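You operate a simulated robot arm through the tools that you are given. There is no shell and no other tool. Be economical: measure what you need, move in short steps, check, and stop when the job is done.

The job below is to be done with a simulated two-armed robot. You get a single attempt, and the scene is never put back.

TASK
Take the large blue nozzle and put it on the top of the red cabinet. Then put the stencil frame on the top of the grey side bench away on the top of the small table. Then take the small box from the nozzle tester end of the back desk and put it on top of the red notepad. Then stack the small black box that says "55" from the programmer end of the front desk on top of the small black box marked "39". Then put one of the humidity cards from the top of the long bench in the catch tray under the lift gate. Then close the lower cabinet door. Then put the yellow note block from the top of the small table on the top of the long bench. The order counts. Set down upright: large blue nozzle.
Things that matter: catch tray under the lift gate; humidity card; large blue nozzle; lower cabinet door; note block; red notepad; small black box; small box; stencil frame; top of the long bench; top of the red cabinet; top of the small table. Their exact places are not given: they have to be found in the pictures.

The check looks at the end state, three seconds after you hand in, the way a careful person would. Anything else that was tipped, shoved, dropped, spilled or broken makes it a failure.

THE ROBOT
Two 7-joint arms with three-finger grippers on one trunk, on a base that drives. Base frame: it is fixed to the floor where the robot stands at the start and does not move with it; the origin is under the middle of the robot, x ahead of it, y to its left, z up; the surface under the hand at the start is at about z = 0.75. Readings come in m, degrees, newtons and seconds.
The left shoulder is at the start at [0.053, 0.154, 0.967], the right one opposite. With the tool pointing down near the work surface each hand reaches from about 0.24 to 0.64 m from the robot's upright axis, wherever it stands, measured 20 degrees to its own side. Places, roughly: catch tray under the lift gate [-8.6, -2, 0.7]; humidity card [-4.75, 0.25, 1]; large blue nozzle (4x4x5 cm) [0.7, 0, 0.8]; lower cabinet door [-7.9, -0.2, 0.6]; note block [-5.75, -2, 0.75]; red notepad [0.5, 0, 0.75]; small black box [-2.25, 0, 0.75]; small box (6x9x4 cm) [0.7, -0.1, 0.8]; stencil frame [0.75, -8.25, 0.75]; top of the long bench [-5.6, 0.3, 0.9]; top of the red cabinet (19x33 cm) [1.14, 0.48, 1.28]; top of the small table [-5.9, -1.9, 0.7]. Payload 2.69 kg a hand.
The TCP of each hand is the grasp point between the finger pads, 0.029 m short of the fingertips. In the tool frame z runs along the fingers and y along their closing line. The gripper opens to 0.12 m. The gripper's body begins 0.078 m behind the TCP.
Orientation is told as [roll, pitch, yaw] about the base's x, y, z axes, in that order, counted from this pose: with the fingers straight down and closing along the base's y, the tool's x points along the base's -x, its y along +y and its z along -z.

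THE INTERFACE
- The arms move only by the tool move_arm. It takes "left_plan", "right_plan" or both (then of equal length, played together; a hand with none holds still); each is a list of rows, each a list of 2 entries, a list of its own where there are three numbers: the shift along the tool's x, y, z in units of 50 mm (1.0 is 50 mm), then the turn, a rotation vector about the tool's x, y, z in units of 5 degrees (1.0 is 5 degrees). In form: [[[x, y, z], [wx, wy, wz]], ...]. A call has 1 to 12 rows; each row shifts and turns the commanded pose from where the row before left it, along the tool's axes as they then stand. "left_claw" and "right_claw" are, for a hand that has rows, the finger opening in m, from 0 to 0.12, set as the call begins (left out, the last holds). A call with a number of a shift or a turn outside -1 to 1 is refused whole. Rows are played at 5 a second. More than 0.05 m and 8.6 degrees between two rows, or a gripper value outside its range, and nothing of the call is played. Where a pose cannot be reached the arm comes as near as it can. A force on the tool above 40 N (or 10 N above the force at the start of the call, whichever is more), or a blocked arm, ends the call early, and 0.2 s more pass. The fingers move at their own pace and stop on an object; they squeeze with about 38 N. The grip force told is the motor's: it shows also when the fingers shut on nothing. Time passes only in rows, and 0.2 s behind the last, so rows that do not move let the fingers close. It gives the time, the measured TCP pose, the force on the tool (base axes), the opening and the grip force at its end, in the units of the frame above (readings bear some noise), with the torque about the TCP (base axes, N m) and any sound that the robot's microphone picked up, and new pictures: "pictures" is both (left out), scene, wrist or none (wrist: the cameras of the hands that moved).
- Cameras (640 x 400 px; columns grow to the right, rows downward): "scene" is now at [0.1705, -0.0295, 1.1243]; the picture's right is [-0.31, -0.95, 0.00], its down [-0.45, 0.15, -0.88] and it looks along [0.83, -0.28, -0.48] (base axes); focal length 214 px, centre (320, 200). "left" rides on the left gripper at [0.063, 0, -0.104] in its tool frame; the picture's right is [0.00, 1.00, 0.00], its down [-0.83, 0.00, -0.56] and it looks along [-0.56, 0.00, 0.83] (tool axes); focal length 275 px, centre (320, 200). "right" rides on the right gripper at [0.063, 0, -0.104] in its tool frame; the picture's right is [0.00, 1.00, 0.00], its down [-0.83, 0.00, -0.56] and it looks along [-0.56, 0.00, 0.83] (tool axes); focal length 275 px, centre (320, 200).
- slide_trunk(by): slides the trunk up (or, below 0, down) by that many m; the arms and the scene camera ride with it, the base frame stays. It gives what a move gives, with no picture.
- steer(legs): drives the robot by 1 to 6 legs, each [ahead, left, turn to the left] in m, m and degrees, along the robot's own axes; the way and the turn of a leg run together, so that a leg with both is an arc; at most 1.5 m and 180 degrees a leg. The arms and the cameras ride along, it lands a little off, and it stops where it bumps. It gives what a move gives, and a new picture of the scene camera.
- aim_head(pan, tilt): turns the head with the scene camera to pan (to the left, within 80 degrees either way) and tilt (down, from -29 to 69), counted from straight ahead of the robot. It gives what a move gives, and a new picture of the scene camera.
- measure_at(camera, pixels): for up to 12 pixels [column, row] of the newest picture of that camera ("zoom" is the newest enlarged one), the place [x, y, z] in the base frame of the surface seen there, good to about 0.002 m. It takes no simulated time.
- close_up(camera, box): a new picture of the part [left, top, right, bottom] of that camera's present view, enlarged. It takes no simulated time.
- job_done(): hands the job in; it is judged then, once.

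Keep the steps short. Do not move on a guess: measure, check each grasp and each placing, and mend mistakes. In all there are 131 turns and 260 pictures (those below and enlarged ones count). Leave the grippers open and the arms clear of the work at the hand-in unless told otherwise, and finish with a single line.

The tools are called after "Request:" as name(argument=value, ...) on one line, values as JSON. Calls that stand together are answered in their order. move_arm: Moves the arms, as the interface text tells. Its arguments: {"type":"object","properties":{"left_plan":{"type":"array","items":{"type":"array"}},"left_claw":{"type":"number"},"right_plan":{"type":"array","items":{"type":"array"}},"right_claw":{"type":"number"},"pictures":{"type":"string","enum":["both","scene","wrist","none"]}},"required":[]} The other tools are called the same way: slide_trunk (by) slides the trunk up or down; steer (legs) drives the base; aim_head (pan, tilt) turns the head that bears the scene camera; measure_at (camera, pixels) gives the place of the surface under pixels of a picture; close_up (camera, box) takes an enlarged picture of a part of a camera's view; job_done () hands the job in.

At the start:

```text
time: 0.0
left_tcp_pos: [0.4217, 0.1515, 1.035]
left_orientation: [-0.1, 0.0, 0.1]
left_ft_force: [0.6, -0.4, 0.5]
left_torque: [-0.01, 0.0, 0.04]
left_opening: 0.1199
left_finger_force: 0.1
right_tcp_pos: [0.2919, -0.1824, 1.061]
right_orientation: [0.0, 0.0, 0.0]
right_ft_force: [0.2, -0.6, -0.2]
right_torque: [0.03, 0.01, 0.02]
right_opening: 0.1202
right_finger_force: 0.0
trunk travel left (down, up): [-0.338, 0.099]
robot x, y, heading: [-0.0017, 0.0033, -0.1]
head pan, tilt: [-18.3, 28.6]
```

scene: 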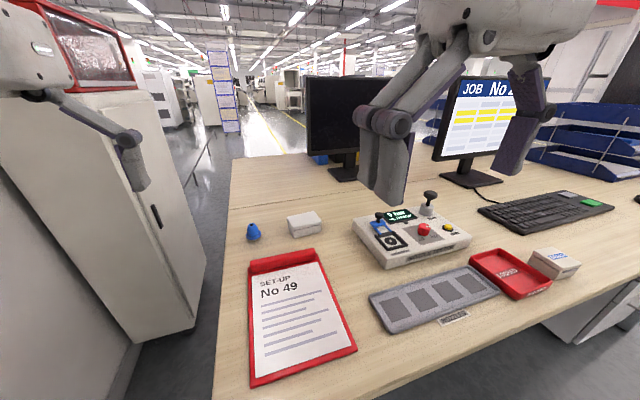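
right: 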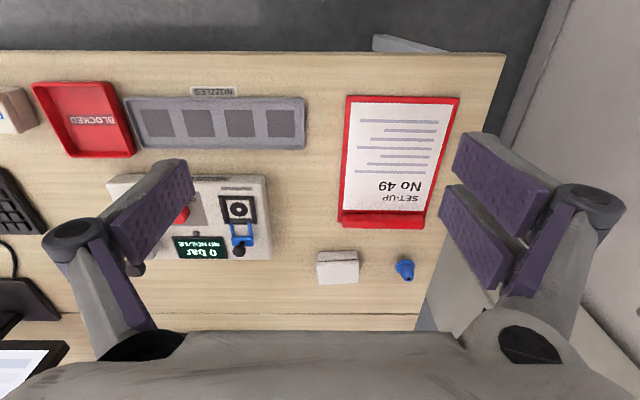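
left: 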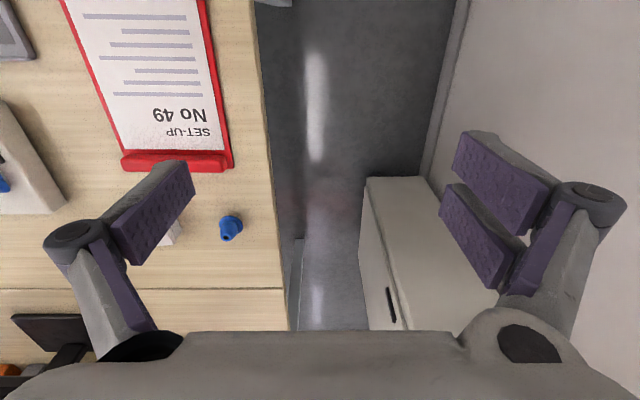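

I see the blue nozzle at scene (253,231), a white box at (304,223), and the red notepad at (300,310). I'll measure these now and look closer.

Request:
measure_at(camera="scene", pixels=[[253, 225], [253, 237], [304, 217], [290, 219], [320, 213], [305, 232], [252, 270], [312, 253], [355, 347], [253, 382], [300, 310], [110, 80]])

Request:
close_up(camera="scene", box=[220, 140, 420, 265])

Request:
measure_at(camera="left", pixels=[[230, 222], [228, 237], [232, 232], [222, 230], [241, 228], [178, 160], [400, 230], [540, 100]])

Request:
aim_head(pan=20, tilt=10)

```text
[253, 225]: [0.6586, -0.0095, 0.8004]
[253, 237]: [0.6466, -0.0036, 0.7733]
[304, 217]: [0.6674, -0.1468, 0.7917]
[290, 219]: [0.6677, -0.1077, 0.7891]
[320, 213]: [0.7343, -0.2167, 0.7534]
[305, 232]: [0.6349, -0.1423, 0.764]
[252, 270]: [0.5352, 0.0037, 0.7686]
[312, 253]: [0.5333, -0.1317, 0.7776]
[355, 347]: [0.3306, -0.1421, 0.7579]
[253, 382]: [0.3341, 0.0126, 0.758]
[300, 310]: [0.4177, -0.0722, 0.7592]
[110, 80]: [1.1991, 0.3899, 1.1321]
```

```text
3.20 times, centred on (320, 202) of scene
```

zoom: 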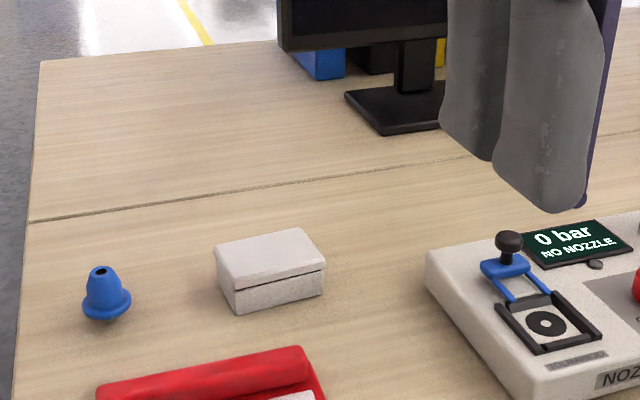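

```text
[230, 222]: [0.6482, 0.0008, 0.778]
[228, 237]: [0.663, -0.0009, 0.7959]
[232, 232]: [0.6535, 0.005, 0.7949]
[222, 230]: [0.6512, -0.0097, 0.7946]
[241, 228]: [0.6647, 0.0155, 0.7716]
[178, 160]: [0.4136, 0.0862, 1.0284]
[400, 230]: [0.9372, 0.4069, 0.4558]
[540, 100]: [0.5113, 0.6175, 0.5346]
```

```text
time: 1.1
left_tcp_pos: [0.4211, 0.1511, 1.0344]
left_orientation: [0.0, 0.0, 0.0]
left_ft_force: [0.0, -0.3, 0.1]
left_torque: [0.01, 0.01, 0.0]
left_opening: 0.1199
left_finger_force: 0.0
right_tcp_pos: [0.2918, -0.1802, 1.0599]
right_orientation: [0.0, 0.0, -0.1]
right_ft_force: [0.5, -0.2, -0.6]
right_torque: [0.03, -0.01, -0.02]
right_opening: 0.1199
right_finger_force: 0.0
trunk travel left (down, up): [-0.338, 0.099]
robot x, y, heading: [-0.0009, 0.0017, -0.1]
head pan, tilt: [20.0, 10.0]
```

scene: 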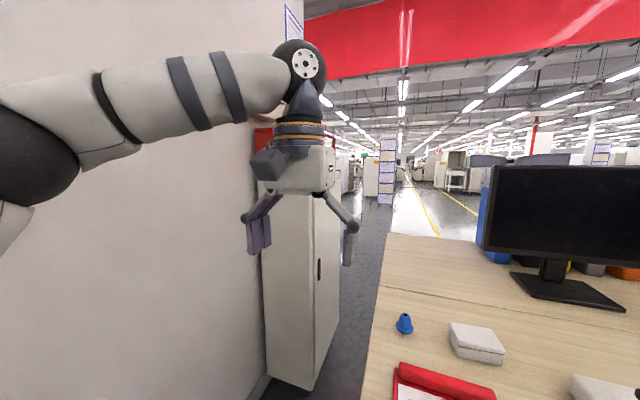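

The cabinet is partly hidden by the left arm. I'll measure the cabinet, the wall and the desk edge, and look down at the gap.

Request:
measure_at(camera="scene", pixels=[[264, 134], [270, 230], [310, 230], [318, 230], [338, 230], [266, 375], [310, 388], [387, 236], [362, 395], [230, 300], [100, 300], [255, 60]])

Request:
aim_head(pan=30, tilt=55)

```text
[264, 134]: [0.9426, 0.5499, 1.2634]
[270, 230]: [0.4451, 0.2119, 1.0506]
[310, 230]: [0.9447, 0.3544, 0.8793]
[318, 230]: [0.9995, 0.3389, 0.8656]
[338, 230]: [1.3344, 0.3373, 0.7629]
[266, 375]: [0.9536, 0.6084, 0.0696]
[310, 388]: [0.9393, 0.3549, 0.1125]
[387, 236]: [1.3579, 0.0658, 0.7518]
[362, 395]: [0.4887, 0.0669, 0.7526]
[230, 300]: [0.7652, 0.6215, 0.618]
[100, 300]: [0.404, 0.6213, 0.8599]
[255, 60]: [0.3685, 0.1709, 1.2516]
```

```text
time: 2.2
left_tcp_pos: [0.4224, 0.1509, 1.036]
left_orientation: [0.0, 0.0, 0.0]
left_ft_force: [0.1, -0.2, 0.0]
left_torque: [-0.01, 0.02, 0.01]
left_opening: 0.1201
left_finger_force: 0.0
right_tcp_pos: [0.2918, -0.1811, 1.0597]
right_orientation: [0.1, 0.0, -0.1]
right_ft_force: [1.0, -0.5, 0.6]
right_torque: [0.01, 0.05, -0.01]
right_opening: 0.1202
right_finger_force: 0.1
trunk travel left (down, up): [-0.338, 0.099]
robot x, y, heading: [0.0012, -0.0003, 0.2]
head pan, tilt: [30.0, 55.0]
```

scene: 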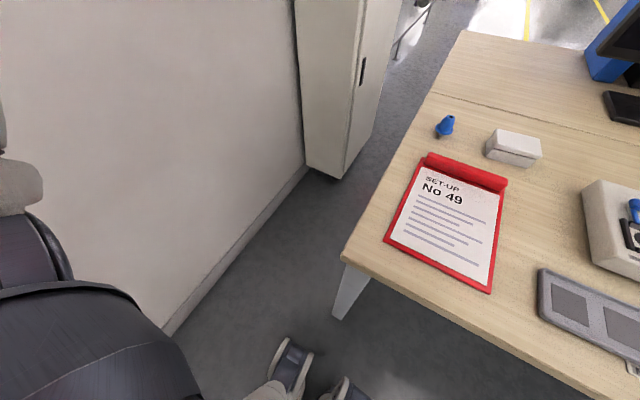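

I see odd shapes at (290,370), (345,390) and (80,340). I'll measure those to understand what they are, plus the floor and wall.

Request:
measure_at(camera="scene", pixels=[[292, 365], [350, 390], [80, 340], [20, 190], [345, 262], [340, 300], [250, 250], [165, 325], [330, 175], [240, 350]])

Request:
aim_head(pan=0, tilt=69)

```text
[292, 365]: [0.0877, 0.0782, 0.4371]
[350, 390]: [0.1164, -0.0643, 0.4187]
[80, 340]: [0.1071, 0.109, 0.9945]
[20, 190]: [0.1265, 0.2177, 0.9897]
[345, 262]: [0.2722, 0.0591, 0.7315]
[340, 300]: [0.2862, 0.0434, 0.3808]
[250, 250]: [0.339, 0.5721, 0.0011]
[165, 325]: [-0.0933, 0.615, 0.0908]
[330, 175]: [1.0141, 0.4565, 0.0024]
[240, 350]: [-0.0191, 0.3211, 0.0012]
```

```text
time: 3.1
left_tcp_pos: [0.4227, 0.1509, 1.0342]
left_orientation: [-0.1, 0.0, 0.0]
left_ft_force: [-0.4, 0.1, 0.3]
left_torque: [0.06, 0.0, 0.01]
left_opening: 0.1197
left_finger_force: 0.1
right_tcp_pos: [0.291, -0.1809, 1.0601]
right_orientation: [0.0, 0.0, 0.0]
right_ft_force: [0.1, 0.9, 0.6]
right_torque: [-0.01, 0.0, -0.01]
right_opening: 0.12
right_finger_force: 0.1
trunk travel left (down, up): [-0.338, 0.099]
robot x, y, heading: [-0.0018, -0.0028, -0.1]
head pan, tilt: [0.0, 68.8]
```

scene: 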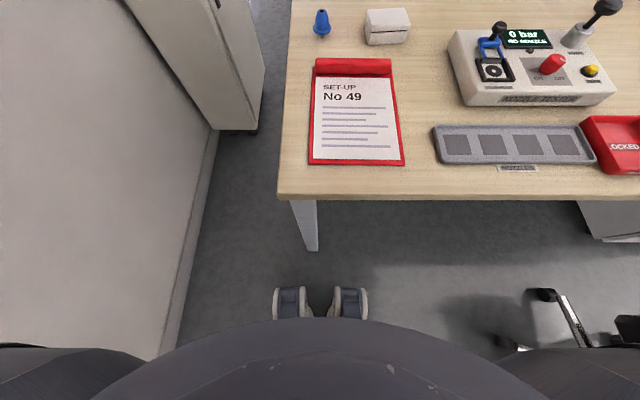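

The gap between desk edge (y≈0.066) and wall (y≈0.62) is where I'll later reach the cabinet. First the nozzle: I'll drive a little ahead and left so the right hand can reach it.

Request:
steer(legs=[[0.1, 0.08, 0]])

Request:
aim_head(pan=75, tilt=45)

```text
time: 4.4
left_tcp_pos: [0.4647, 0.2405, 1.0354]
left_orientation: [0.0, 0.0, 0.4]
left_ft_force: [0.9, 0.9, -1.6]
left_torque: [-0.01, 0.06, 0.0]
left_opening: 0.1198
left_finger_force: 0.1
right_tcp_pos: [0.3377, -0.0947, 1.0607]
right_orientation: [-0.2, 0.0, 0.5]
right_ft_force: [-0.2, 0.1, -0.9]
right_torque: [-0.05, 0.1, 0.02]
right_opening: 0.12
right_finger_force: 0.1
trunk travel left (down, up): [-0.338, 0.099]
robot x, y, heading: [0.0438, 0.0836, 0.4]
head pan, tilt: [0.0, 68.8]
```

scene: 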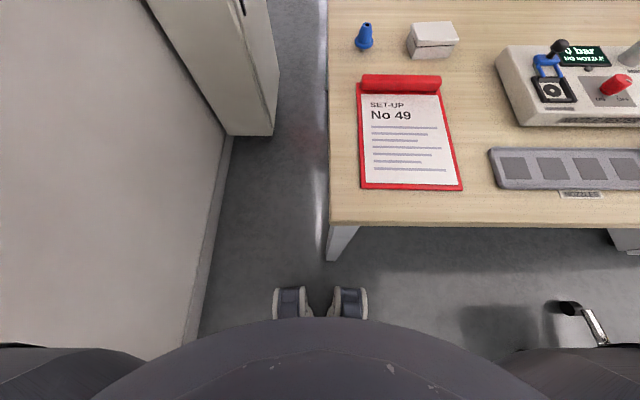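

```text
time: 5.9
left_tcp_pos: [0.4647, 0.2387, 1.0351]
left_orientation: [0.0, 0.0, 0.5]
left_ft_force: [0.1, 1.2, 0.0]
left_torque: [-0.01, -0.01, -0.01]
left_opening: 0.1201
left_finger_force: 0.0
right_tcp_pos: [0.3367, -0.0948, 1.0607]
right_orientation: [0.0, -0.1, 0.5]
right_ft_force: [-0.2, 0.2, -0.4]
right_torque: [0.0, 0.01, -0.01]
right_opening: 0.1201
right_finger_force: 0.1
trunk travel left (down, up): [-0.338, 0.099]
robot x, y, heading: [0.0448, 0.083, 0.3]
head pan, tilt: [75.0, 45.0]
```

scene: 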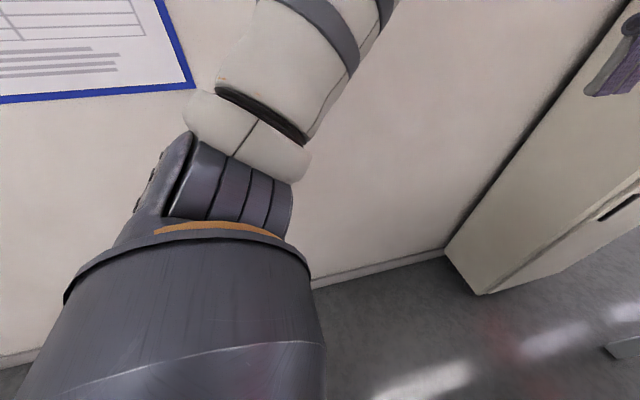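

The drive stopped at x=0.044, so the base front reaches about 0.23–0.24 m ahead. I'll measure how far the left arm sticks out toward the wall.

Request:
measure_at(camera="scene", pixels=[[200, 100], [240, 60], [290, 20], [150, 160], [180, 330], [330, 40], [250, 100], [80, 290], [610, 70]])

Request:
aim_head(pan=60, tilt=0)

```text
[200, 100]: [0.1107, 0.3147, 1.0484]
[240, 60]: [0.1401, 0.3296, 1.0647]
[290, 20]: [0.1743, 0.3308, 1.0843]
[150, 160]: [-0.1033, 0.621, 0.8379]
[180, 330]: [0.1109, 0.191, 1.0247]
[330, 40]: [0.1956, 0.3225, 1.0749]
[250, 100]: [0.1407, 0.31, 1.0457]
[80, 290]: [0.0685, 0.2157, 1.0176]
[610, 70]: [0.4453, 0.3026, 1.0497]
```

```text
time: 7.0
left_tcp_pos: [0.4637, 0.2394, 1.0356]
left_orientation: [0.0, 0.0, 0.6]
left_ft_force: [0.2, 0.9, 0.5]
left_torque: [-0.04, -0.03, 0.02]
left_opening: 0.12
left_finger_force: 0.1
right_tcp_pos: [0.3384, -0.0942, 1.0611]
right_orientation: [0.0, -0.1, 0.4]
right_ft_force: [0.3, -0.5, 0.7]
right_torque: [-0.03, 0.05, -0.03]
right_opening: 0.12
right_finger_force: 0.1
trunk travel left (down, up): [-0.338, 0.099]
robot x, y, heading: [0.0456, 0.086, 0.5]
head pan, tilt: [60.0, 0.0]
```

scene: 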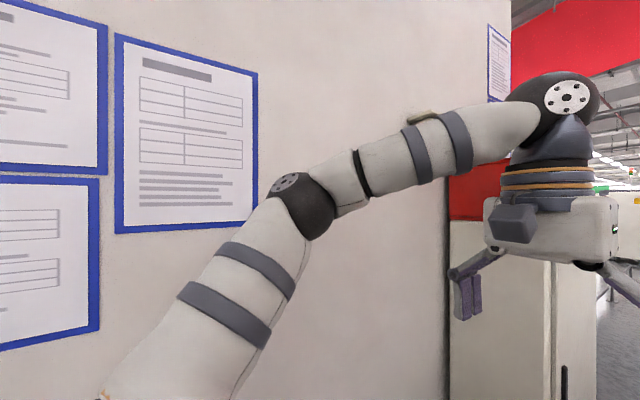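

The left arm can reach forward with its elbow tucked in, so the left hand will carry the nozzle with a 45° tool tilt, which suits the high cabinet top. I'll now tilt the left hand while shifting it right toward the nozzle's y.

Request:
move_arm(left_plan=[[[0, -0.53, 0], [0, -1, 0]], [[0, -0.53, 0], [0, -1, 0]], [[0, -0.53, 0], [0, -1, 0]], [[0, -0.53, 0], [0, -1, 0]], [[0, -0.53, 0], [0, -1, 0]], [[0, -0.53, 0], [0, -1, 0]], [[0, -0.53, 0], [0, -1, 0]], [[0, -0.53, 0], [0, -1, 0]], [[0, -0.53, 0], [0, -1, 0]]], left_claw=0.08, pictures="wrist")

Request:
aim_head(pan=0, tilt=45)

```text
time: 9.0
left_tcp_pos: [0.4681, 0.0023, 1.0381]
left_orientation: [-0.1, -45.3, 1.2]
left_ft_force: [22.4, 16.6, 3.4]
left_torque: [-1.45, 2.11, -0.97]
left_opening: 0.0801
left_finger_force: 0.1
right_tcp_pos: [0.3362, -0.0951, 1.0614]
right_orientation: [-0.2, 0.1, 0.7]
right_ft_force: [-22.4, -17.2, -3.8]
right_torque: [0.75, -1.04, 0.94]
right_opening: 0.1125
right_finger_force: 0.0
trunk travel left (down, up): [-0.338, 0.099]
robot x, y, heading: [0.0426, 0.0868, 0.3]
head pan, tilt: [60.0, 0.0]
```

left: 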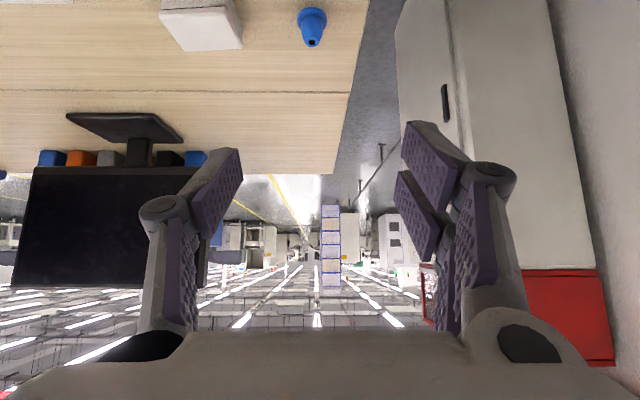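

```text
time: 10.3
left_tcp_pos: [0.47, 0.001, 1.0371]
left_orientation: [-0.1, -44.9, 0.9]
left_ft_force: [39.1, 6.4, 19.2]
left_torque: [-1.17, 5.32, 1.24]
left_opening: 0.0801
left_finger_force: 0.1
right_tcp_pos: [0.3366, -0.0956, 1.0611]
right_orientation: [-0.2, 0.3, 0.7]
right_ft_force: [-38.6, -6.2, -19.3]
right_torque: [-0.83, -1.84, 1.82]
right_opening: 0.109
right_finger_force: 0.1
trunk travel left (down, up): [-0.338, 0.099]
robot x, y, heading: [0.0448, 0.0839, 0.4]
head pan, tilt: [0.0, 45.0]
```

scene: 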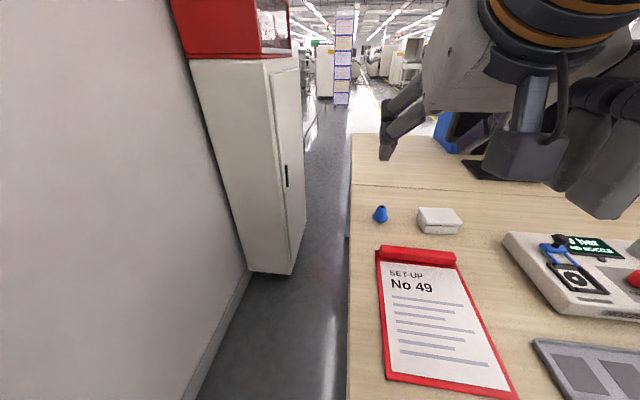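

The two hands touched (about 40 N). I'll separate them: the left goes forward, the right moves away to the right.

Request:
move_arm(left_plan=[[[-0.35, 0.2, 0.35], [0, 0, 0]], [[-0.35, 0.1, 0.35], [0, 0, 0]], [[-0.35, 0, 0.35], [0, 0, 0]], [[-0.35, 0, 0.35], [0, 0, 0]]], right_plan=[[[0, -0.8, 0], [0, 0, 0]], [[0, -0.8, 0], [0, 0, 0]], [[0, -0.8, 0], [0, 0, 0]], [[0, -0.8, 0], [0, 0, 0]]], pictures="wrist")

```text
time: 11.3
left_tcp_pos: [0.5648, 0.0171, 1.0353]
left_orientation: [0.0, -45.0, 0.5]
left_ft_force: [-0.3, -0.2, -0.3]
left_torque: [0.01, 0.02, 0.03]
left_opening: 0.0802
left_finger_force: 0.2
right_tcp_pos: [0.3627, -0.208, 0.9965]
right_orientation: [-0.1, 0.0, 0.3]
right_ft_force: [0.4, -0.2, -0.3]
right_torque: [-0.02, 0.03, -0.02]
right_opening: 0.1197
right_finger_force: 0.1
right hand out of reach, approached as far as the arm can: row 1, 2, 3, 4
trunk travel left (down, up): [-0.338, 0.099]
robot x, y, heading: [0.0446, 0.0866, 0.6]
head pan, tilt: [0.0, 45.0]
```

right: 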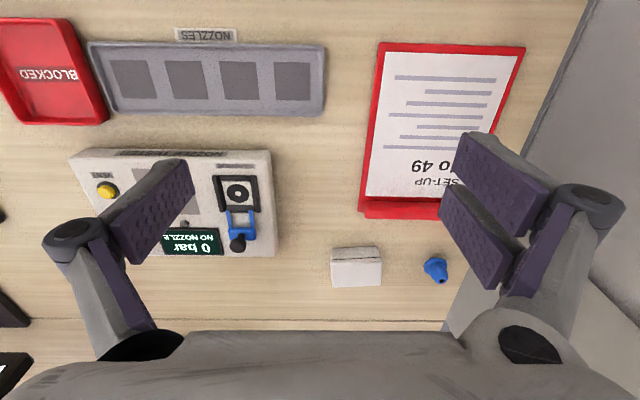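
left: 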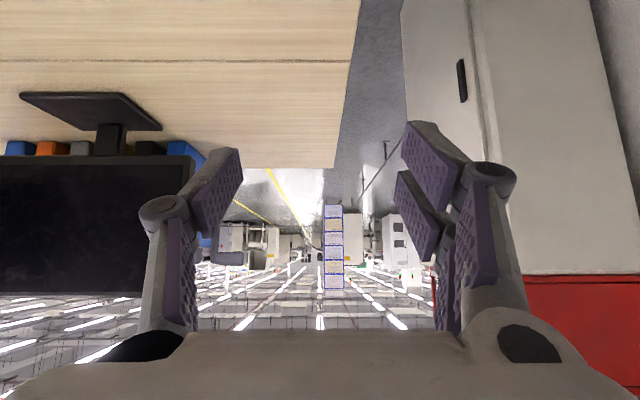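

Hands are clear. The right wrist camera sees the nozzle at (437,268) from above; I'll measure it, the box and the notepad.

Request:
measure_at(camera="right", pixels=[[426, 265], [447, 266], [436, 258], [440, 279], [436, 270], [336, 252], [378, 250], [380, 284], [334, 286], [362, 210], [523, 50], [405, 130]])

Request:
close_up(camera="right", box=[320, 220, 480, 320])

```text
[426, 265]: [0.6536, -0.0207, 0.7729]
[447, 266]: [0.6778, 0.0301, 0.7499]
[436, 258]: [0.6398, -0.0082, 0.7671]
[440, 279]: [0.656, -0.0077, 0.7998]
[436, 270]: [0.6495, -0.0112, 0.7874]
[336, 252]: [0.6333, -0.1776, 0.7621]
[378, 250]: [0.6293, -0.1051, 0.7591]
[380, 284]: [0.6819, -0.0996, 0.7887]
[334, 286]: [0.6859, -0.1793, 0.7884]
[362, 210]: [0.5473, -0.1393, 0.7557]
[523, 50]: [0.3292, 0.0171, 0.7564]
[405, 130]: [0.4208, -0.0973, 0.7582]
```

```text
4.00 times, centred on (400, 270) of right
```

zoom: 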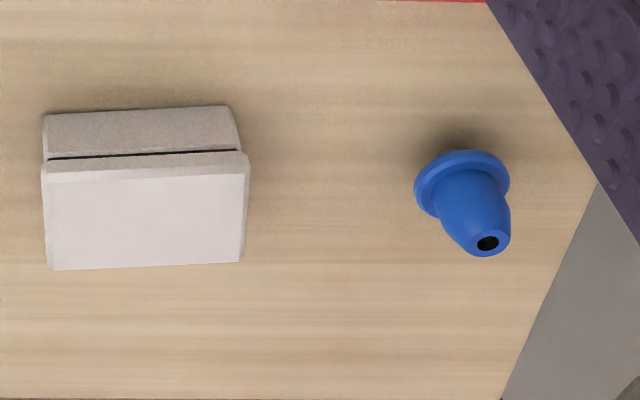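

Nozzle centre ≈ (0.660, -0.001), body grip height z≈0.787. I'll bring the left hand to a pre-grasp 0.085 m back along the tool axis.

Request:
move_arm(left_plan=[[[0.432, -0.072, 0.632], [0, 0, 0]], [[0.432, -0.072, 0.632], [0, 0, 0]], [[0.432, -0.072, 0.632], [0, 0, 0]], [[0.432, -0.072, 0.632], [0, 0, 0]], [[0.432, -0.072, 0.632], [0, 0, 0]], [[0, 0, 0], [0, 0, 0]]], left_claw=0.08, pictures="wrist")

```text
time: 12.7
left_tcp_pos: [0.6005, -0.0017, 0.847]
left_orientation: [-0.1, -45.0, 0.5]
left_ft_force: [0.4, 0.5, -0.3]
left_torque: [-0.05, 0.0, -0.02]
left_opening: 0.0799
left_finger_force: 0.0
right_tcp_pos: [0.3624, -0.2072, 0.9973]
right_orientation: [0.1, 0.0, 0.5]
right_ft_force: [0.1, -0.3, 0.8]
right_torque: [0.0, -0.04, 0.01]
right_opening: 0.1199
right_finger_force: 0.0
trunk travel left (down, up): [-0.338, 0.099]
robot x, y, heading: [0.043, 0.0823, 0.4]
head pan, tilt: [0.0, 45.0]
```

left: 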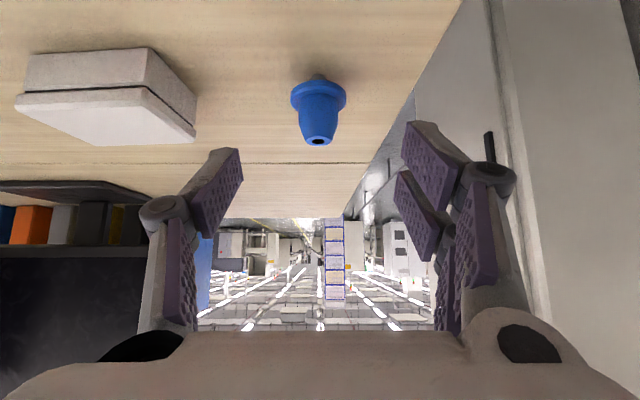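

Nozzle is centred between the fingers (col 319). I'll advance 0.067 m along the tool, keeping tips just above the flange.

Request:
move_arm(left_plan=[[[-0.021, 0.02, 0.446], [0, 0, 0]], [[-0.021, 0, 0.446], [0, 0, 0]], [[-0.021, 0, 0.446], [0, 0, 0]], [[0, 0, 0], [0, 0, 0]]], pictures="wrist")

Request:
aim_head(pan=-5, tilt=40)

Request:
close_up(camera="right", box=[360, 220, 520, 320])

```text
time: 13.7
left_tcp_pos: [0.6493, -0.0016, 0.8023]
left_orientation: [0.0, -45.0, 0.5]
left_ft_force: [0.9, 0.1, 0.1]
left_torque: [-0.02, -0.01, 0.0]
left_opening: 0.0802
left_finger_force: 0.0
right_tcp_pos: [0.3622, -0.2075, 0.997]
right_orientation: [0.0, 0.0, 0.5]
right_ft_force: [0.6, 0.8, 0.2]
right_torque: [-0.02, -0.02, -0.03]
right_opening: 0.1201
right_finger_force: 0.0
trunk travel left (down, up): [-0.338, 0.099]
robot x, y, heading: [0.0461, 0.0822, 0.5]
head pan, tilt: [0.0, 45.0]
```

left: 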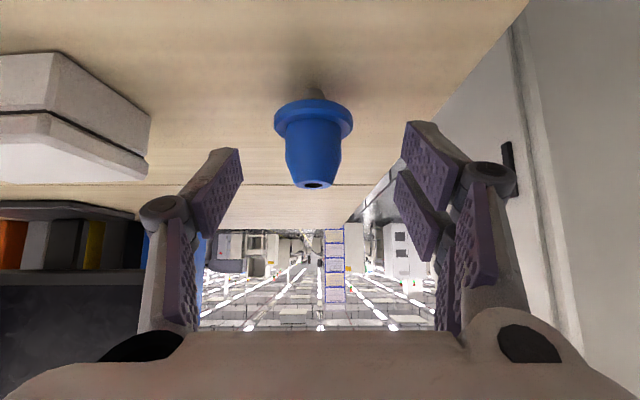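

```text
time: 14.3
left_tcp_pos: [0.6495, 0.0002, 0.8035]
left_orientation: [0.0, -45.0, 0.6]
left_ft_force: [-0.6, 0.5, -0.5]
left_torque: [0.0, 0.01, 0.03]
left_opening: 0.0799
left_finger_force: 0.1
right_tcp_pos: [0.3619, -0.2072, 0.9985]
right_orientation: [0.0, 0.1, 0.4]
right_ft_force: [-0.5, 0.8, -0.3]
right_torque: [-0.02, 0.0, -0.01]
right_opening: 0.12
right_finger_force: 0.0
trunk travel left (down, up): [-0.338, 0.099]
robot x, y, heading: [0.0456, 0.082, 0.5]
head pan, tilt: [-5.0, 40.0]
```

scene: 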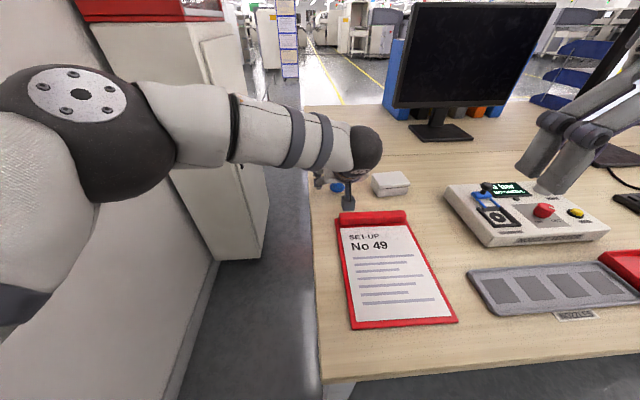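

```text
4.00 times, centred on (440, 270) of right
```

zoom: 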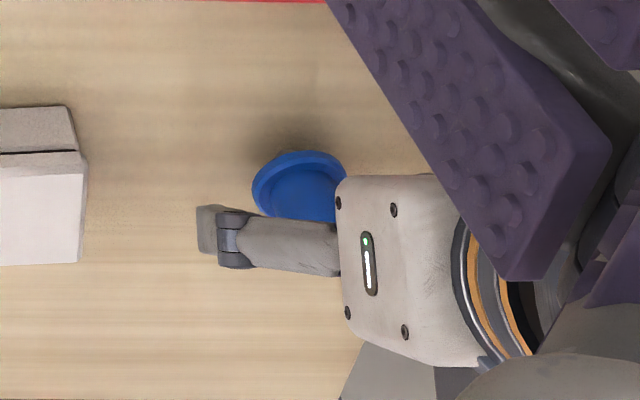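

Pads straddle the nozzle body (TCP projects to row 187, tips to row 158). The nozzle sits 3 mm to the left of centre, so I'll shift by that and close.

Request:
move_arm(left_plan=[[[0, -0.06, 0], [0, 0, 0]]], pictures="none")

Request:
move_arm(left_plan=[[[0, 0, 0], [0, 0, 0]], [[0, 0, 0], [0, 0, 0]], [[0, 0, 0], [0, 0, 0]]], left_claw=0.0, pictures="wrist")

```text
time: 14.7
left_tcp_pos: [0.6506, -0.0046, 0.8023]
left_orientation: [0.0, -45.0, 0.5]
left_ft_force: [0.1, 0.3, 0.4]
left_torque: [0.03, 0.02, -0.02]
left_opening: 0.0798
left_finger_force: 0.0
right_tcp_pos: [0.3619, -0.2087, 0.9977]
right_orientation: [0.0, 0.0, 0.5]
right_ft_force: [0.1, 0.1, 0.4]
right_torque: [-0.01, 0.02, -0.01]
right_opening: 0.1203
right_finger_force: 0.1
trunk travel left (down, up): [-0.338, 0.099]
robot x, y, heading: [0.0442, 0.0829, 0.5]
head pan, tilt: [-5.0, 40.0]
```

```text
time: 15.5
left_tcp_pos: [0.6504, -0.0035, 0.8038]
left_orientation: [0.0, -45.3, 0.5]
left_ft_force: [1.3, 1.5, 11.4]
left_torque: [-0.01, -0.22, 0.03]
left_opening: 0.0272
left_finger_force: 38.0
right_tcp_pos: [0.3629, -0.2079, 0.9974]
right_orientation: [0.1, -0.1, 0.5]
right_ft_force: [-0.6, -0.1, -0.3]
right_torque: [0.01, -0.01, 0.0]
right_opening: 0.1199
right_finger_force: 0.1
trunk travel left (down, up): [-0.338, 0.099]
robot x, y, heading: [0.0456, 0.0825, 0.3]
head pan, tilt: [-5.0, 40.0]
```

left: 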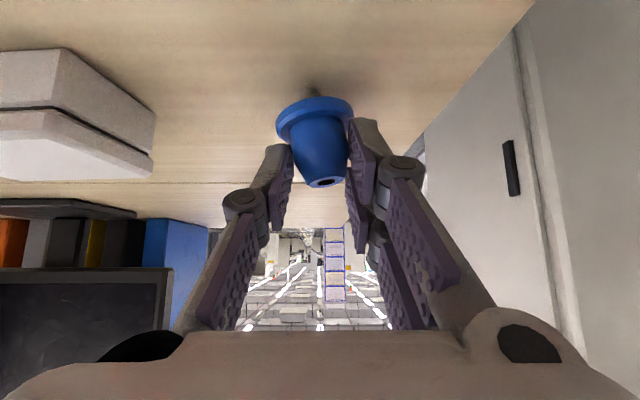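

Gripped (opening 0.027, 38 N). I'll lift 0.1 m straight up and check.

Request:
move_arm(left_plan=[[[-0.35, 0, -0.35], [0, 0, 0]], [[-0.35, 0, -0.35], [0, 0, 0]], [[-0.35, 0, -0.35], [0, 0, 0]], [[-0.35, 0, -0.35], [0, 0, 0]]], pictures="both")

Request:
close_up(camera="left", box=[240, 80, 400, 200])

```text
time: 16.5
left_tcp_pos: [0.6505, -0.0034, 0.9006]
left_orientation: [0.0, -45.0, 0.4]
left_ft_force: [-0.1, 0.5, -0.4]
left_torque: [-0.04, 0.02, 0.01]
left_opening: 0.0275
left_finger_force: 38.2
right_tcp_pos: [0.3617, -0.208, 0.9987]
right_orientation: [0.0, 0.0, 0.5]
right_ft_force: [0.3, 0.2, -0.4]
right_torque: [0.01, -0.02, 0.02]
right_opening: 0.1199
right_finger_force: 0.1
trunk travel left (down, up): [-0.338, 0.099]
robot x, y, heading: [0.0453, 0.0875, 0.4]
head pan, tilt: [-5.0, 40.0]
```

scene: 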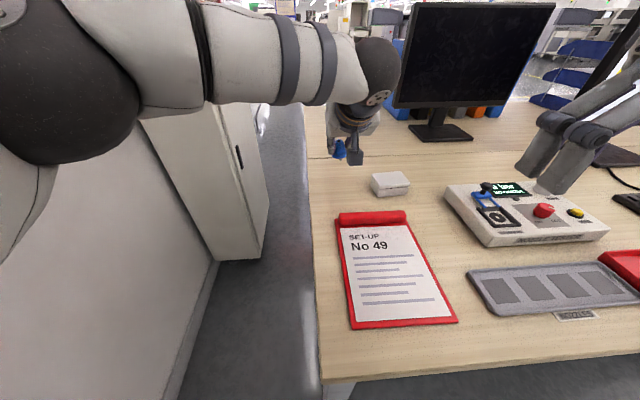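
left: 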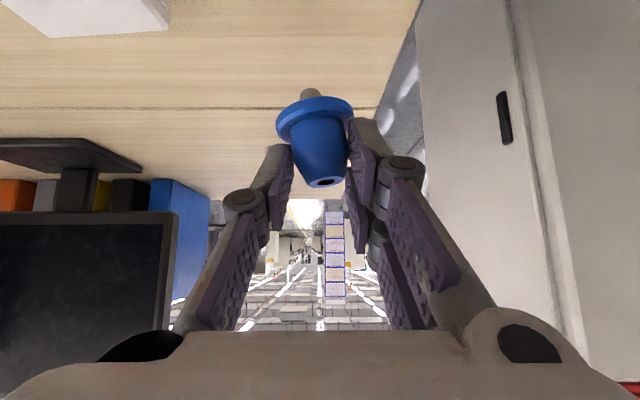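

```text
3.33 times, centred on (320, 140) of left
```

zoom: 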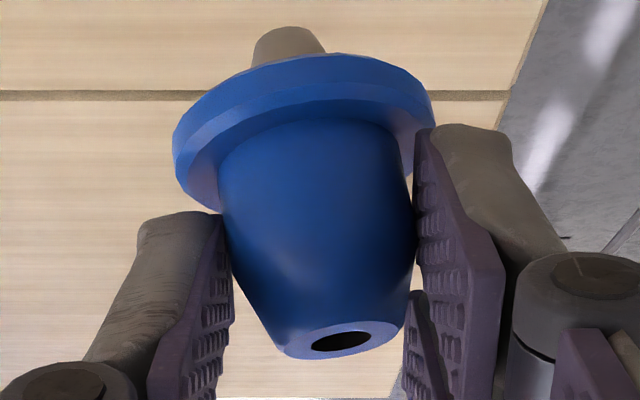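

Lifted. The close-up (upside-down view) shows the nozzle leaning about 10° sideways in the grip; I'll correct this by rolling the hand before placing. Now trunk up, then raise the hand.

Request:
slide_trunk(by=0.098)

Request:
move_arm(left_plan=[[[-0.322, 0.405, -0.707], [0, 0, 0]], [[-0.322, 0.405, -0.707], [0, 0, 0]], [[-0.322, 0.405, -0.707], [0, 0, 0]], [[-0.322, 0.405, -0.707], [0, 0, 0]], [[-0.322, 0.405, -0.707], [0, 0, 0]], [[-0.322, 0.405, -0.707], [0, 0, 0]]], pictures="none")

Request:
aim_head(pan=45, tilt=-10)

```text
time: 17.9
left_tcp_pos: [0.6504, -0.0032, 0.9974]
left_orientation: [0.0, -44.8, 0.5]
left_ft_force: [-0.3, 0.3, -1.7]
left_torque: [0.03, -0.04, -0.03]
left_opening: 0.0274
left_finger_force: 37.7
right_tcp_pos: [0.3629, -0.2076, 1.0946]
right_orientation: [0.0, 0.0, 0.5]
right_ft_force: [-0.3, -0.3, -1.0]
right_torque: [-0.01, 0.02, -0.05]
right_opening: 0.12
right_finger_force: 0.1
trunk travel left (down, up): [-0.436, 0.001]
robot x, y, heading: [0.0429, 0.0803, 0.7]
head pan, tilt: [-5.0, 40.0]
```

```text
time: 19.3
left_tcp_pos: [0.5665, 0.1187, 1.2172]
left_orientation: [-0.1, -45.0, 0.4]
left_ft_force: [-0.6, -0.2, -0.6]
left_torque: [0.02, -0.01, -0.02]
left_opening: 0.0279
left_finger_force: 37.8
right_tcp_pos: [0.3626, -0.208, 1.0947]
right_orientation: [0.0, -0.1, 0.5]
right_ft_force: [0.0, 0.6, 0.9]
right_torque: [0.01, -0.02, -0.02]
right_opening: 0.1201
right_finger_force: 0.1
trunk travel left (down, up): [-0.436, 0.001]
robot x, y, heading: [0.041, 0.08, 0.6]
head pan, tilt: [-5.0, 40.0]
```

```text
time: 20.4
left_tcp_pos: [0.5666, 0.1187, 1.2162]
left_orientation: [-0.1, -45.0, 0.5]
left_ft_force: [-0.5, 0.2, -1.2]
left_torque: [-0.03, -0.02, 0.0]
left_opening: 0.0273
left_finger_force: 38.0
right_tcp_pos: [0.363, -0.2079, 1.0959]
right_orientation: [0.0, 0.0, 0.4]
right_ft_force: [0.5, -0.4, -0.6]
right_torque: [-0.02, 0.03, 0.01]
right_opening: 0.12
right_finger_force: 0.1
trunk travel left (down, up): [-0.436, 0.001]
robot x, y, heading: [0.0472, 0.0818, 0.6]
head pan, tilt: [45.0, -10.0]
```

scene: 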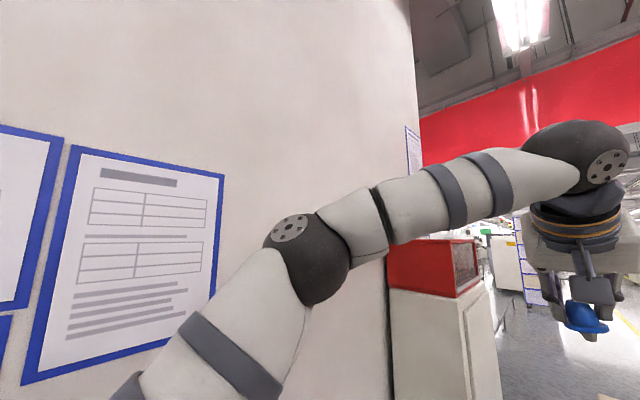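

The red cabinet is in view at (430,265). I'll continue raising, then roll 10° to right the nozzle.

Request:
move_arm(left_plan=[[[-0.376, 0.4, -0.754], [0, 0, 0]], [[-0.376, 0.4, -0.754], [0, 0, 0]], [[-0.376, 0.4, -0.754], [0, 0, 0]], [[-0.376, 0.4, -0.754], [0, 0, 0]], [[-0.376, 0.4, -0.754], [0, 0, 0]], [[0, 0, 0], [-0.707, 0, 0.707]], [[0, 0, 0], [-0.707, 0, 0.707]]], pictures="both")

Request:
close_up(camera="left", box=[200, 60, 440, 210])

Request:
measure_at(camera="scene", pixels=[[400, 245], [388, 242], [455, 242], [475, 240], [455, 295], [392, 282], [295, 290], [280, 235]])

```text
time: 22.0
left_tcp_pos: [0.485, 0.2085, 1.3886]
left_orientation: [14.1, -44.0, -9.5]
left_ft_force: [0.3, -0.1, -0.4]
left_torque: [-0.02, 0.0, -0.02]
left_opening: 0.0274
left_finger_force: 38.3
left hand out of reach, approached as far as the arm can: row 4, 5
right_tcp_pos: [0.3623, -0.2067, 1.0951]
right_orientation: [0.0, -0.1, 0.4]
right_ft_force: [0.0, 0.4, -0.1]
right_torque: [-0.02, 0.0, 0.01]
right_opening: 0.1199
right_finger_force: 0.0
trunk travel left (down, up): [-0.436, 0.001]
robot x, y, heading: [0.0424, 0.0836, 0.4]
head pan, tilt: [45.0, -10.0]
```

scene: 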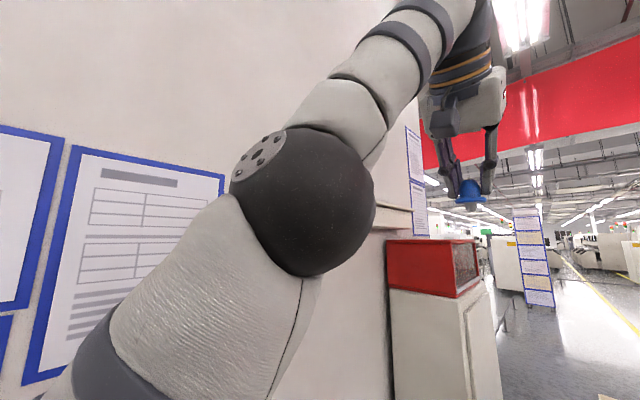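
left: 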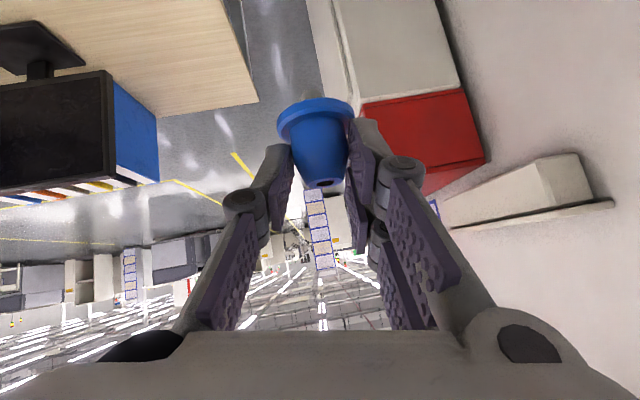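

```text
2.67 times, centred on (320, 135) of left
```

zoom: 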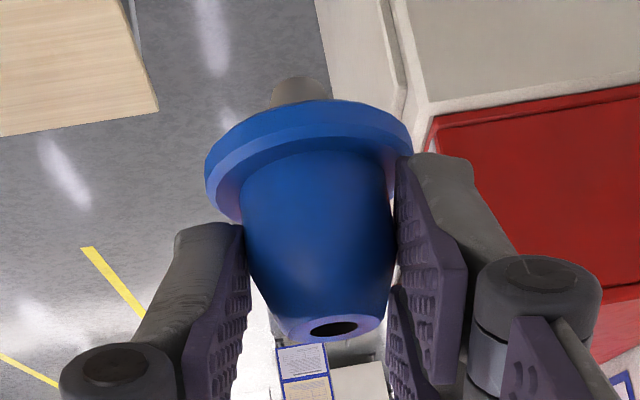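

```text
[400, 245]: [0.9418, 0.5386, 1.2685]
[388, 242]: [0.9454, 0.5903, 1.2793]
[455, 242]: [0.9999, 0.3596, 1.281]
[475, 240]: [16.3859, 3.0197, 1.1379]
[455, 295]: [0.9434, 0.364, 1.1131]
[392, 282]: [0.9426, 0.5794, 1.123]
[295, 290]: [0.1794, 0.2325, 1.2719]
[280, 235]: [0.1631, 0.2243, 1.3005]
```

The nozzle now looks vertical to within ~3° (compared with the post in the background). Cabinet top z≈1.281, y 0.36–0.59. There's a wall-mounted thing at left image (540,190); I'll measure it before driving.

Request:
measure_at(camera="left", pixels=[[560, 180], [500, 200], [580, 165], [450, 215], [610, 205], [430, 130], [480, 155], [375, 110], [255, 100], [420, 180]])

Request:
steer(legs=[[-0.08, 0, 0], [0, 0.25, 0]])

```text
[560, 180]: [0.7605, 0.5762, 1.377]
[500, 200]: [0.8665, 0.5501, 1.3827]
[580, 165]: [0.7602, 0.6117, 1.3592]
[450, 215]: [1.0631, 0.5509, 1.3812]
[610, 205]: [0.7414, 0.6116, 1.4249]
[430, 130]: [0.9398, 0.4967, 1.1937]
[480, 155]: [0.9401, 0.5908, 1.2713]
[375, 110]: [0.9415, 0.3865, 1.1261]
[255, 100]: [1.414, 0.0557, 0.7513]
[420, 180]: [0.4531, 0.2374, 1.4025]
```

```text
time: 25.3
left_tcp_pos: [0.4041, 0.4669, 1.3887]
left_orientation: [14.0, -44.1, -9.5]
left_ft_force: [-0.1, 0.1, -0.5]
left_torque: [0.0, 0.04, 0.0]
left_opening: 0.0271
left_finger_force: 38.0
right_tcp_pos: [0.2786, 0.0504, 1.0939]
right_orientation: [0.0, 0.1, 0.3]
right_ft_force: [1.1, 0.8, 0.9]
right_torque: [0.05, 0.0, 0.02]
right_opening: 0.12
right_finger_force: 0.1
trunk travel left (down, up): [-0.436, 0.001]
robot x, y, heading: [-0.039, 0.3434, 0.7]
head pan, tilt: [45.0, -10.0]
```

scene: 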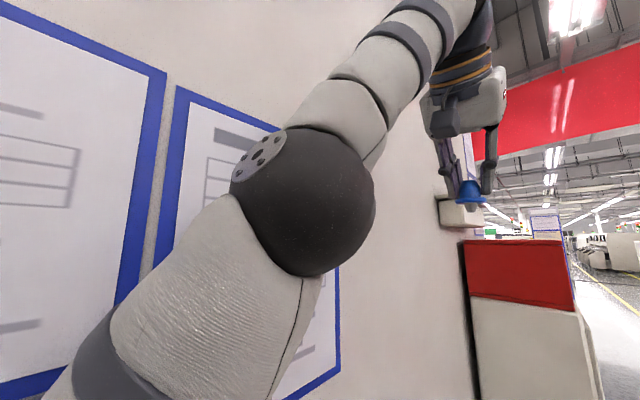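

A wall ledge at y≥0.55, z≈1.38 runs beside the cabinet; I'll shift the hand 0.035 m to the right so it stays clear, then drive partly into the gap.

Request:
move_arm(left_plan=[[[0, -0.35, 0], [0, 0, 0]], [[0, -0.35, 0], [0, 0, 0]]], pictures="none")

Request:
steer(legs=[[0, 0, -0.6], [0.3, 0, 0]])

```text
time: 25.9
left_tcp_pos: [0.4035, 0.431, 1.3792]
left_orientation: [14.1, -44.2, -9.5]
left_ft_force: [0.5, -0.4, -0.9]
left_torque: [0.02, -0.03, 0.03]
left_opening: 0.0272
left_finger_force: 37.8
left hand out of reach, approached as far as the arm can: row 2
right_tcp_pos: [0.279, 0.0502, 1.0945]
right_orientation: [0.0, 0.0, 0.3]
right_ft_force: [0.4, -0.1, -0.3]
right_torque: [0.02, 0.01, 0.01]
right_opening: 0.12
right_finger_force: 0.0
trunk travel left (down, up): [-0.436, 0.001]
robot x, y, heading: [-0.0424, 0.344, 0.2]
head pan, tilt: [45.0, -10.0]
```

```text
time: 28.3
left_tcp_pos: [0.7066, 0.4273, 1.3785]
left_orientation: [14.0, -44.1, -9.8]
left_ft_force: [0.0, -0.3, -1.0]
left_torque: [0.01, 0.03, -0.03]
left_opening: 0.0273
left_finger_force: 38.0
right_tcp_pos: [0.5795, 0.0472, 1.0943]
right_orientation: [0.1, 0.0, 0.0]
right_ft_force: [0.0, 0.3, -0.2]
right_torque: [-0.02, 0.0, -0.03]
right_opening: 0.1201
right_finger_force: 0.1
trunk travel left (down, up): [-0.436, 0.001]
robot x, y, heading: [0.2646, 0.3415, -0.2]
head pan, tilt: [45.0, -10.0]
```

scene: 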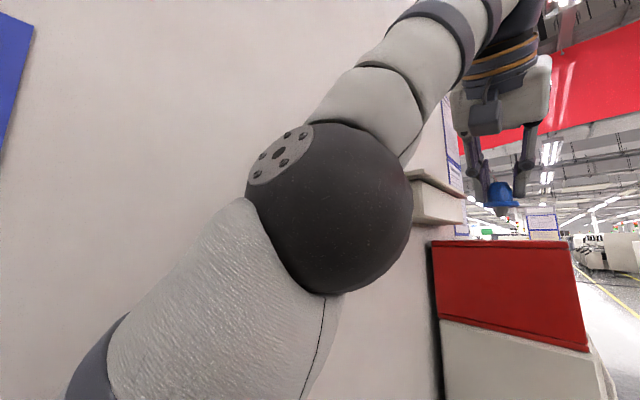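

No bump. I'll drive another 0.29 m and look with the wrist camera.

Request:
steer(legs=[[0.29, 0, 0.2]])

Request:
close_up(camera="left", box=[0, 0, 640, 400])

```text
time: 30.3
left_tcp_pos: [0.9954, 0.4307, 1.3793]
left_orientation: [14.0, -44.2, -9.6]
left_ft_force: [0.8, -0.4, -1.1]
left_torque: [0.0, 0.02, 0.02]
left_opening: 0.027
left_finger_force: 38.5
right_tcp_pos: [0.8716, 0.0497, 1.0956]
right_orientation: [0.0, 0.0, 0.2]
right_ft_force: [0.5, 0.1, -0.3]
right_torque: [0.0, -0.02, 0.01]
right_opening: 0.1199
right_finger_force: 0.1
trunk travel left (down, up): [-0.436, 0.001]
robot x, y, heading: [0.5484, 0.3411, 0.3]
head pan, tilt: [45.0, -10.0]
```

scene: 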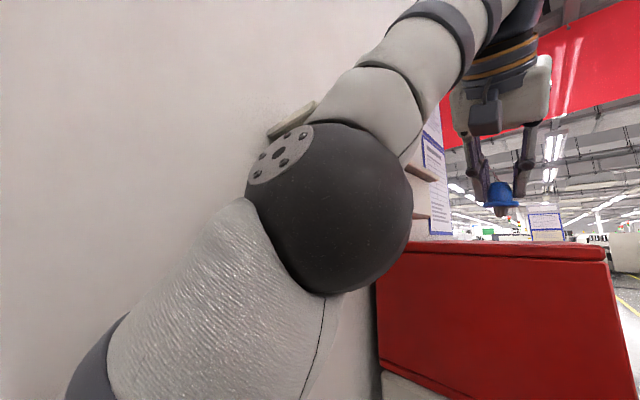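

```text
1.00 times, centred on (320, 200) of left (not enlarged: the box is as wide or as high as the picture)
```

zoom: 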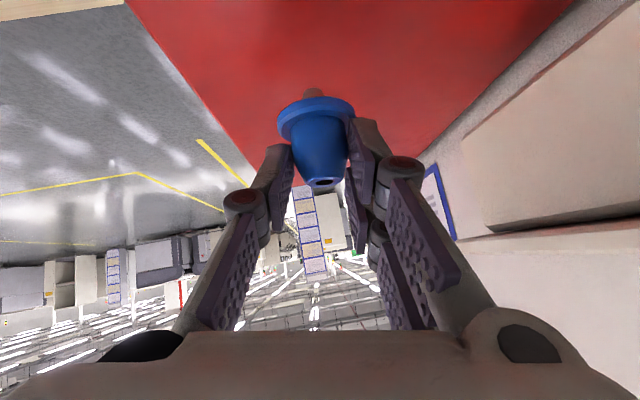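

The nozzle hovers over the flat red top. Measuring the top around it and the stem.

Request:
measure_at(camera="zoom", pixels=[[200, 60], [250, 150], [420, 60], [313, 70], [313, 91], [300, 20], [420, 165], [140, 10], [520, 60], [560, 150], [530, 230]])

```text
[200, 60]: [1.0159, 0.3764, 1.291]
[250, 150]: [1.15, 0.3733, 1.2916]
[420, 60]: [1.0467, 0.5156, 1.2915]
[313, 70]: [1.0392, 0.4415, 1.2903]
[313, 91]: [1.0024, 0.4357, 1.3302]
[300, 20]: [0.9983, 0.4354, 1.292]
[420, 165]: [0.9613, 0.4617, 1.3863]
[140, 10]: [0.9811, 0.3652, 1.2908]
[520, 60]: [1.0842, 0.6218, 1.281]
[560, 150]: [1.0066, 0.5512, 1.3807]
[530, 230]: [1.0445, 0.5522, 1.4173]
```

Top is at z=1.291; nozzle bottom about 1.327. I'll move 0.035 forward and 0.03 down first.

Request:
move_arm(left_plan=[[[-0.038, -0.052, 0.456], [0, 0, 0]], [[-0.038, -0.052, 0.456], [0, 0, 0]], [[0, 0, 0], [0, 0, 0]]], pictures="wrist")

Request:
close_up(camera="left", box=[240, 60, 400, 200])

```text
time: 31.1
left_tcp_pos: [1.0295, 0.4311, 1.3491]
left_orientation: [14.0, -44.2, -9.5]
left_ft_force: [1.1, 0.3, -0.2]
left_torque: [-0.02, 0.01, -0.03]
left_opening: 0.0273
left_finger_force: 38.0
right_tcp_pos: [0.8685, 0.0488, 1.0959]
right_orientation: [-0.1, -0.1, 0.2]
right_ft_force: [-0.5, 0.3, 0.4]
right_torque: [0.0, -0.02, 0.01]
right_opening: 0.1199
right_finger_force: 0.1
trunk travel left (down, up): [-0.436, 0.001]
robot x, y, heading: [0.5547, 0.3395, 0.1]
head pan, tilt: [45.0, -10.0]
```

left: 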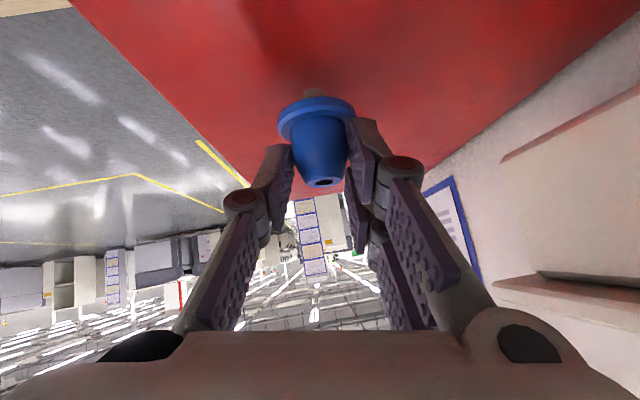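

```text
2.86 times, centred on (320, 130) of left
```

zoom: 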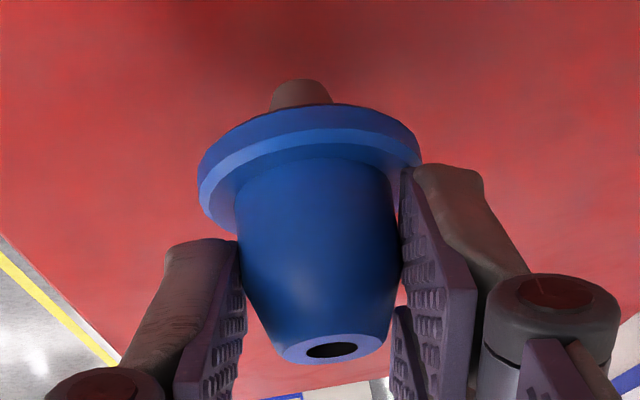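

About 6 mm above the top. I'll descend in 2–3 mm rows and watch the force.

Request:
move_arm(left_plan=[[[0.035, -0.009, 0.035], [0, 0, 0]], [[0.035, -0.009, 0.035], [0, 0, 0]], [[0, 0, 0], [0, 0, 0]]], pictures="none")

Request:
move_arm(left_plan=[[[0.02, -0.005, 0.02], [0, 0, 0]], [[0, 0, 0], [0, 0, 0]]], pictures="none")

Request:
close_up(camera="left", box=[240, 60, 400, 200])

```text
time: 31.9
left_tcp_pos: [1.0293, 0.4299, 1.3433]
left_orientation: [13.9, -44.2, -9.7]
left_ft_force: [0.5, 0.3, 2.3]
left_torque: [0.05, 0.0, -0.02]
left_opening: 0.0272
left_finger_force: 38.1
right_tcp_pos: [0.8705, 0.0491, 1.0946]
right_orientation: [0.1, 0.0, 0.2]
right_ft_force: [-0.1, 0.7, -0.2]
right_torque: [-0.02, 0.04, -0.02]
right_opening: 0.1198
right_finger_force: 0.0
trunk travel left (down, up): [-0.436, 0.001]
robot x, y, heading: [0.5513, 0.3408, 0.4]
head pan, tilt: [45.0, -10.0]
```

```text
time: 32.5
left_tcp_pos: [1.0306, 0.4307, 1.3443]
left_orientation: [14.0, -44.3, -9.6]
left_ft_force: [2.6, -1.0, 10.9]
left_torque: [-0.03, -0.32, -0.01]
left_opening: 0.0274
left_finger_force: 37.8
right_tcp_pos: [0.8695, 0.0496, 1.0962]
right_orientation: [0.0, -0.1, 0.2]
right_ft_force: [0.6, 0.4, 0.6]
right_torque: [0.0, -0.03, 0.04]
right_opening: 0.1201
right_finger_force: 0.1
trunk travel left (down, up): [-0.436, 0.001]
robot x, y, heading: [0.5531, 0.3418, 0.4]
head pan, tilt: [45.0, -10.0]
```

```text
2.86 times, centred on (320, 130) of left
```

zoom: 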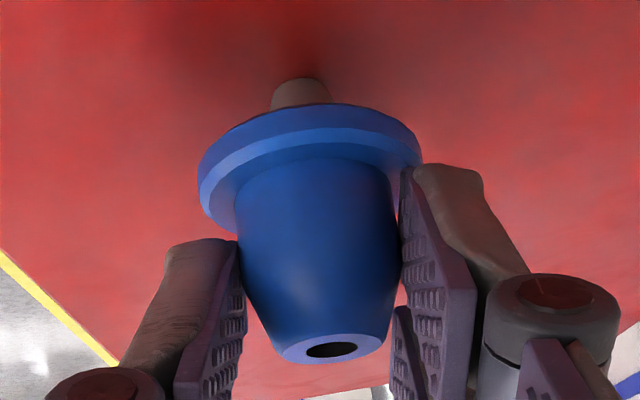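

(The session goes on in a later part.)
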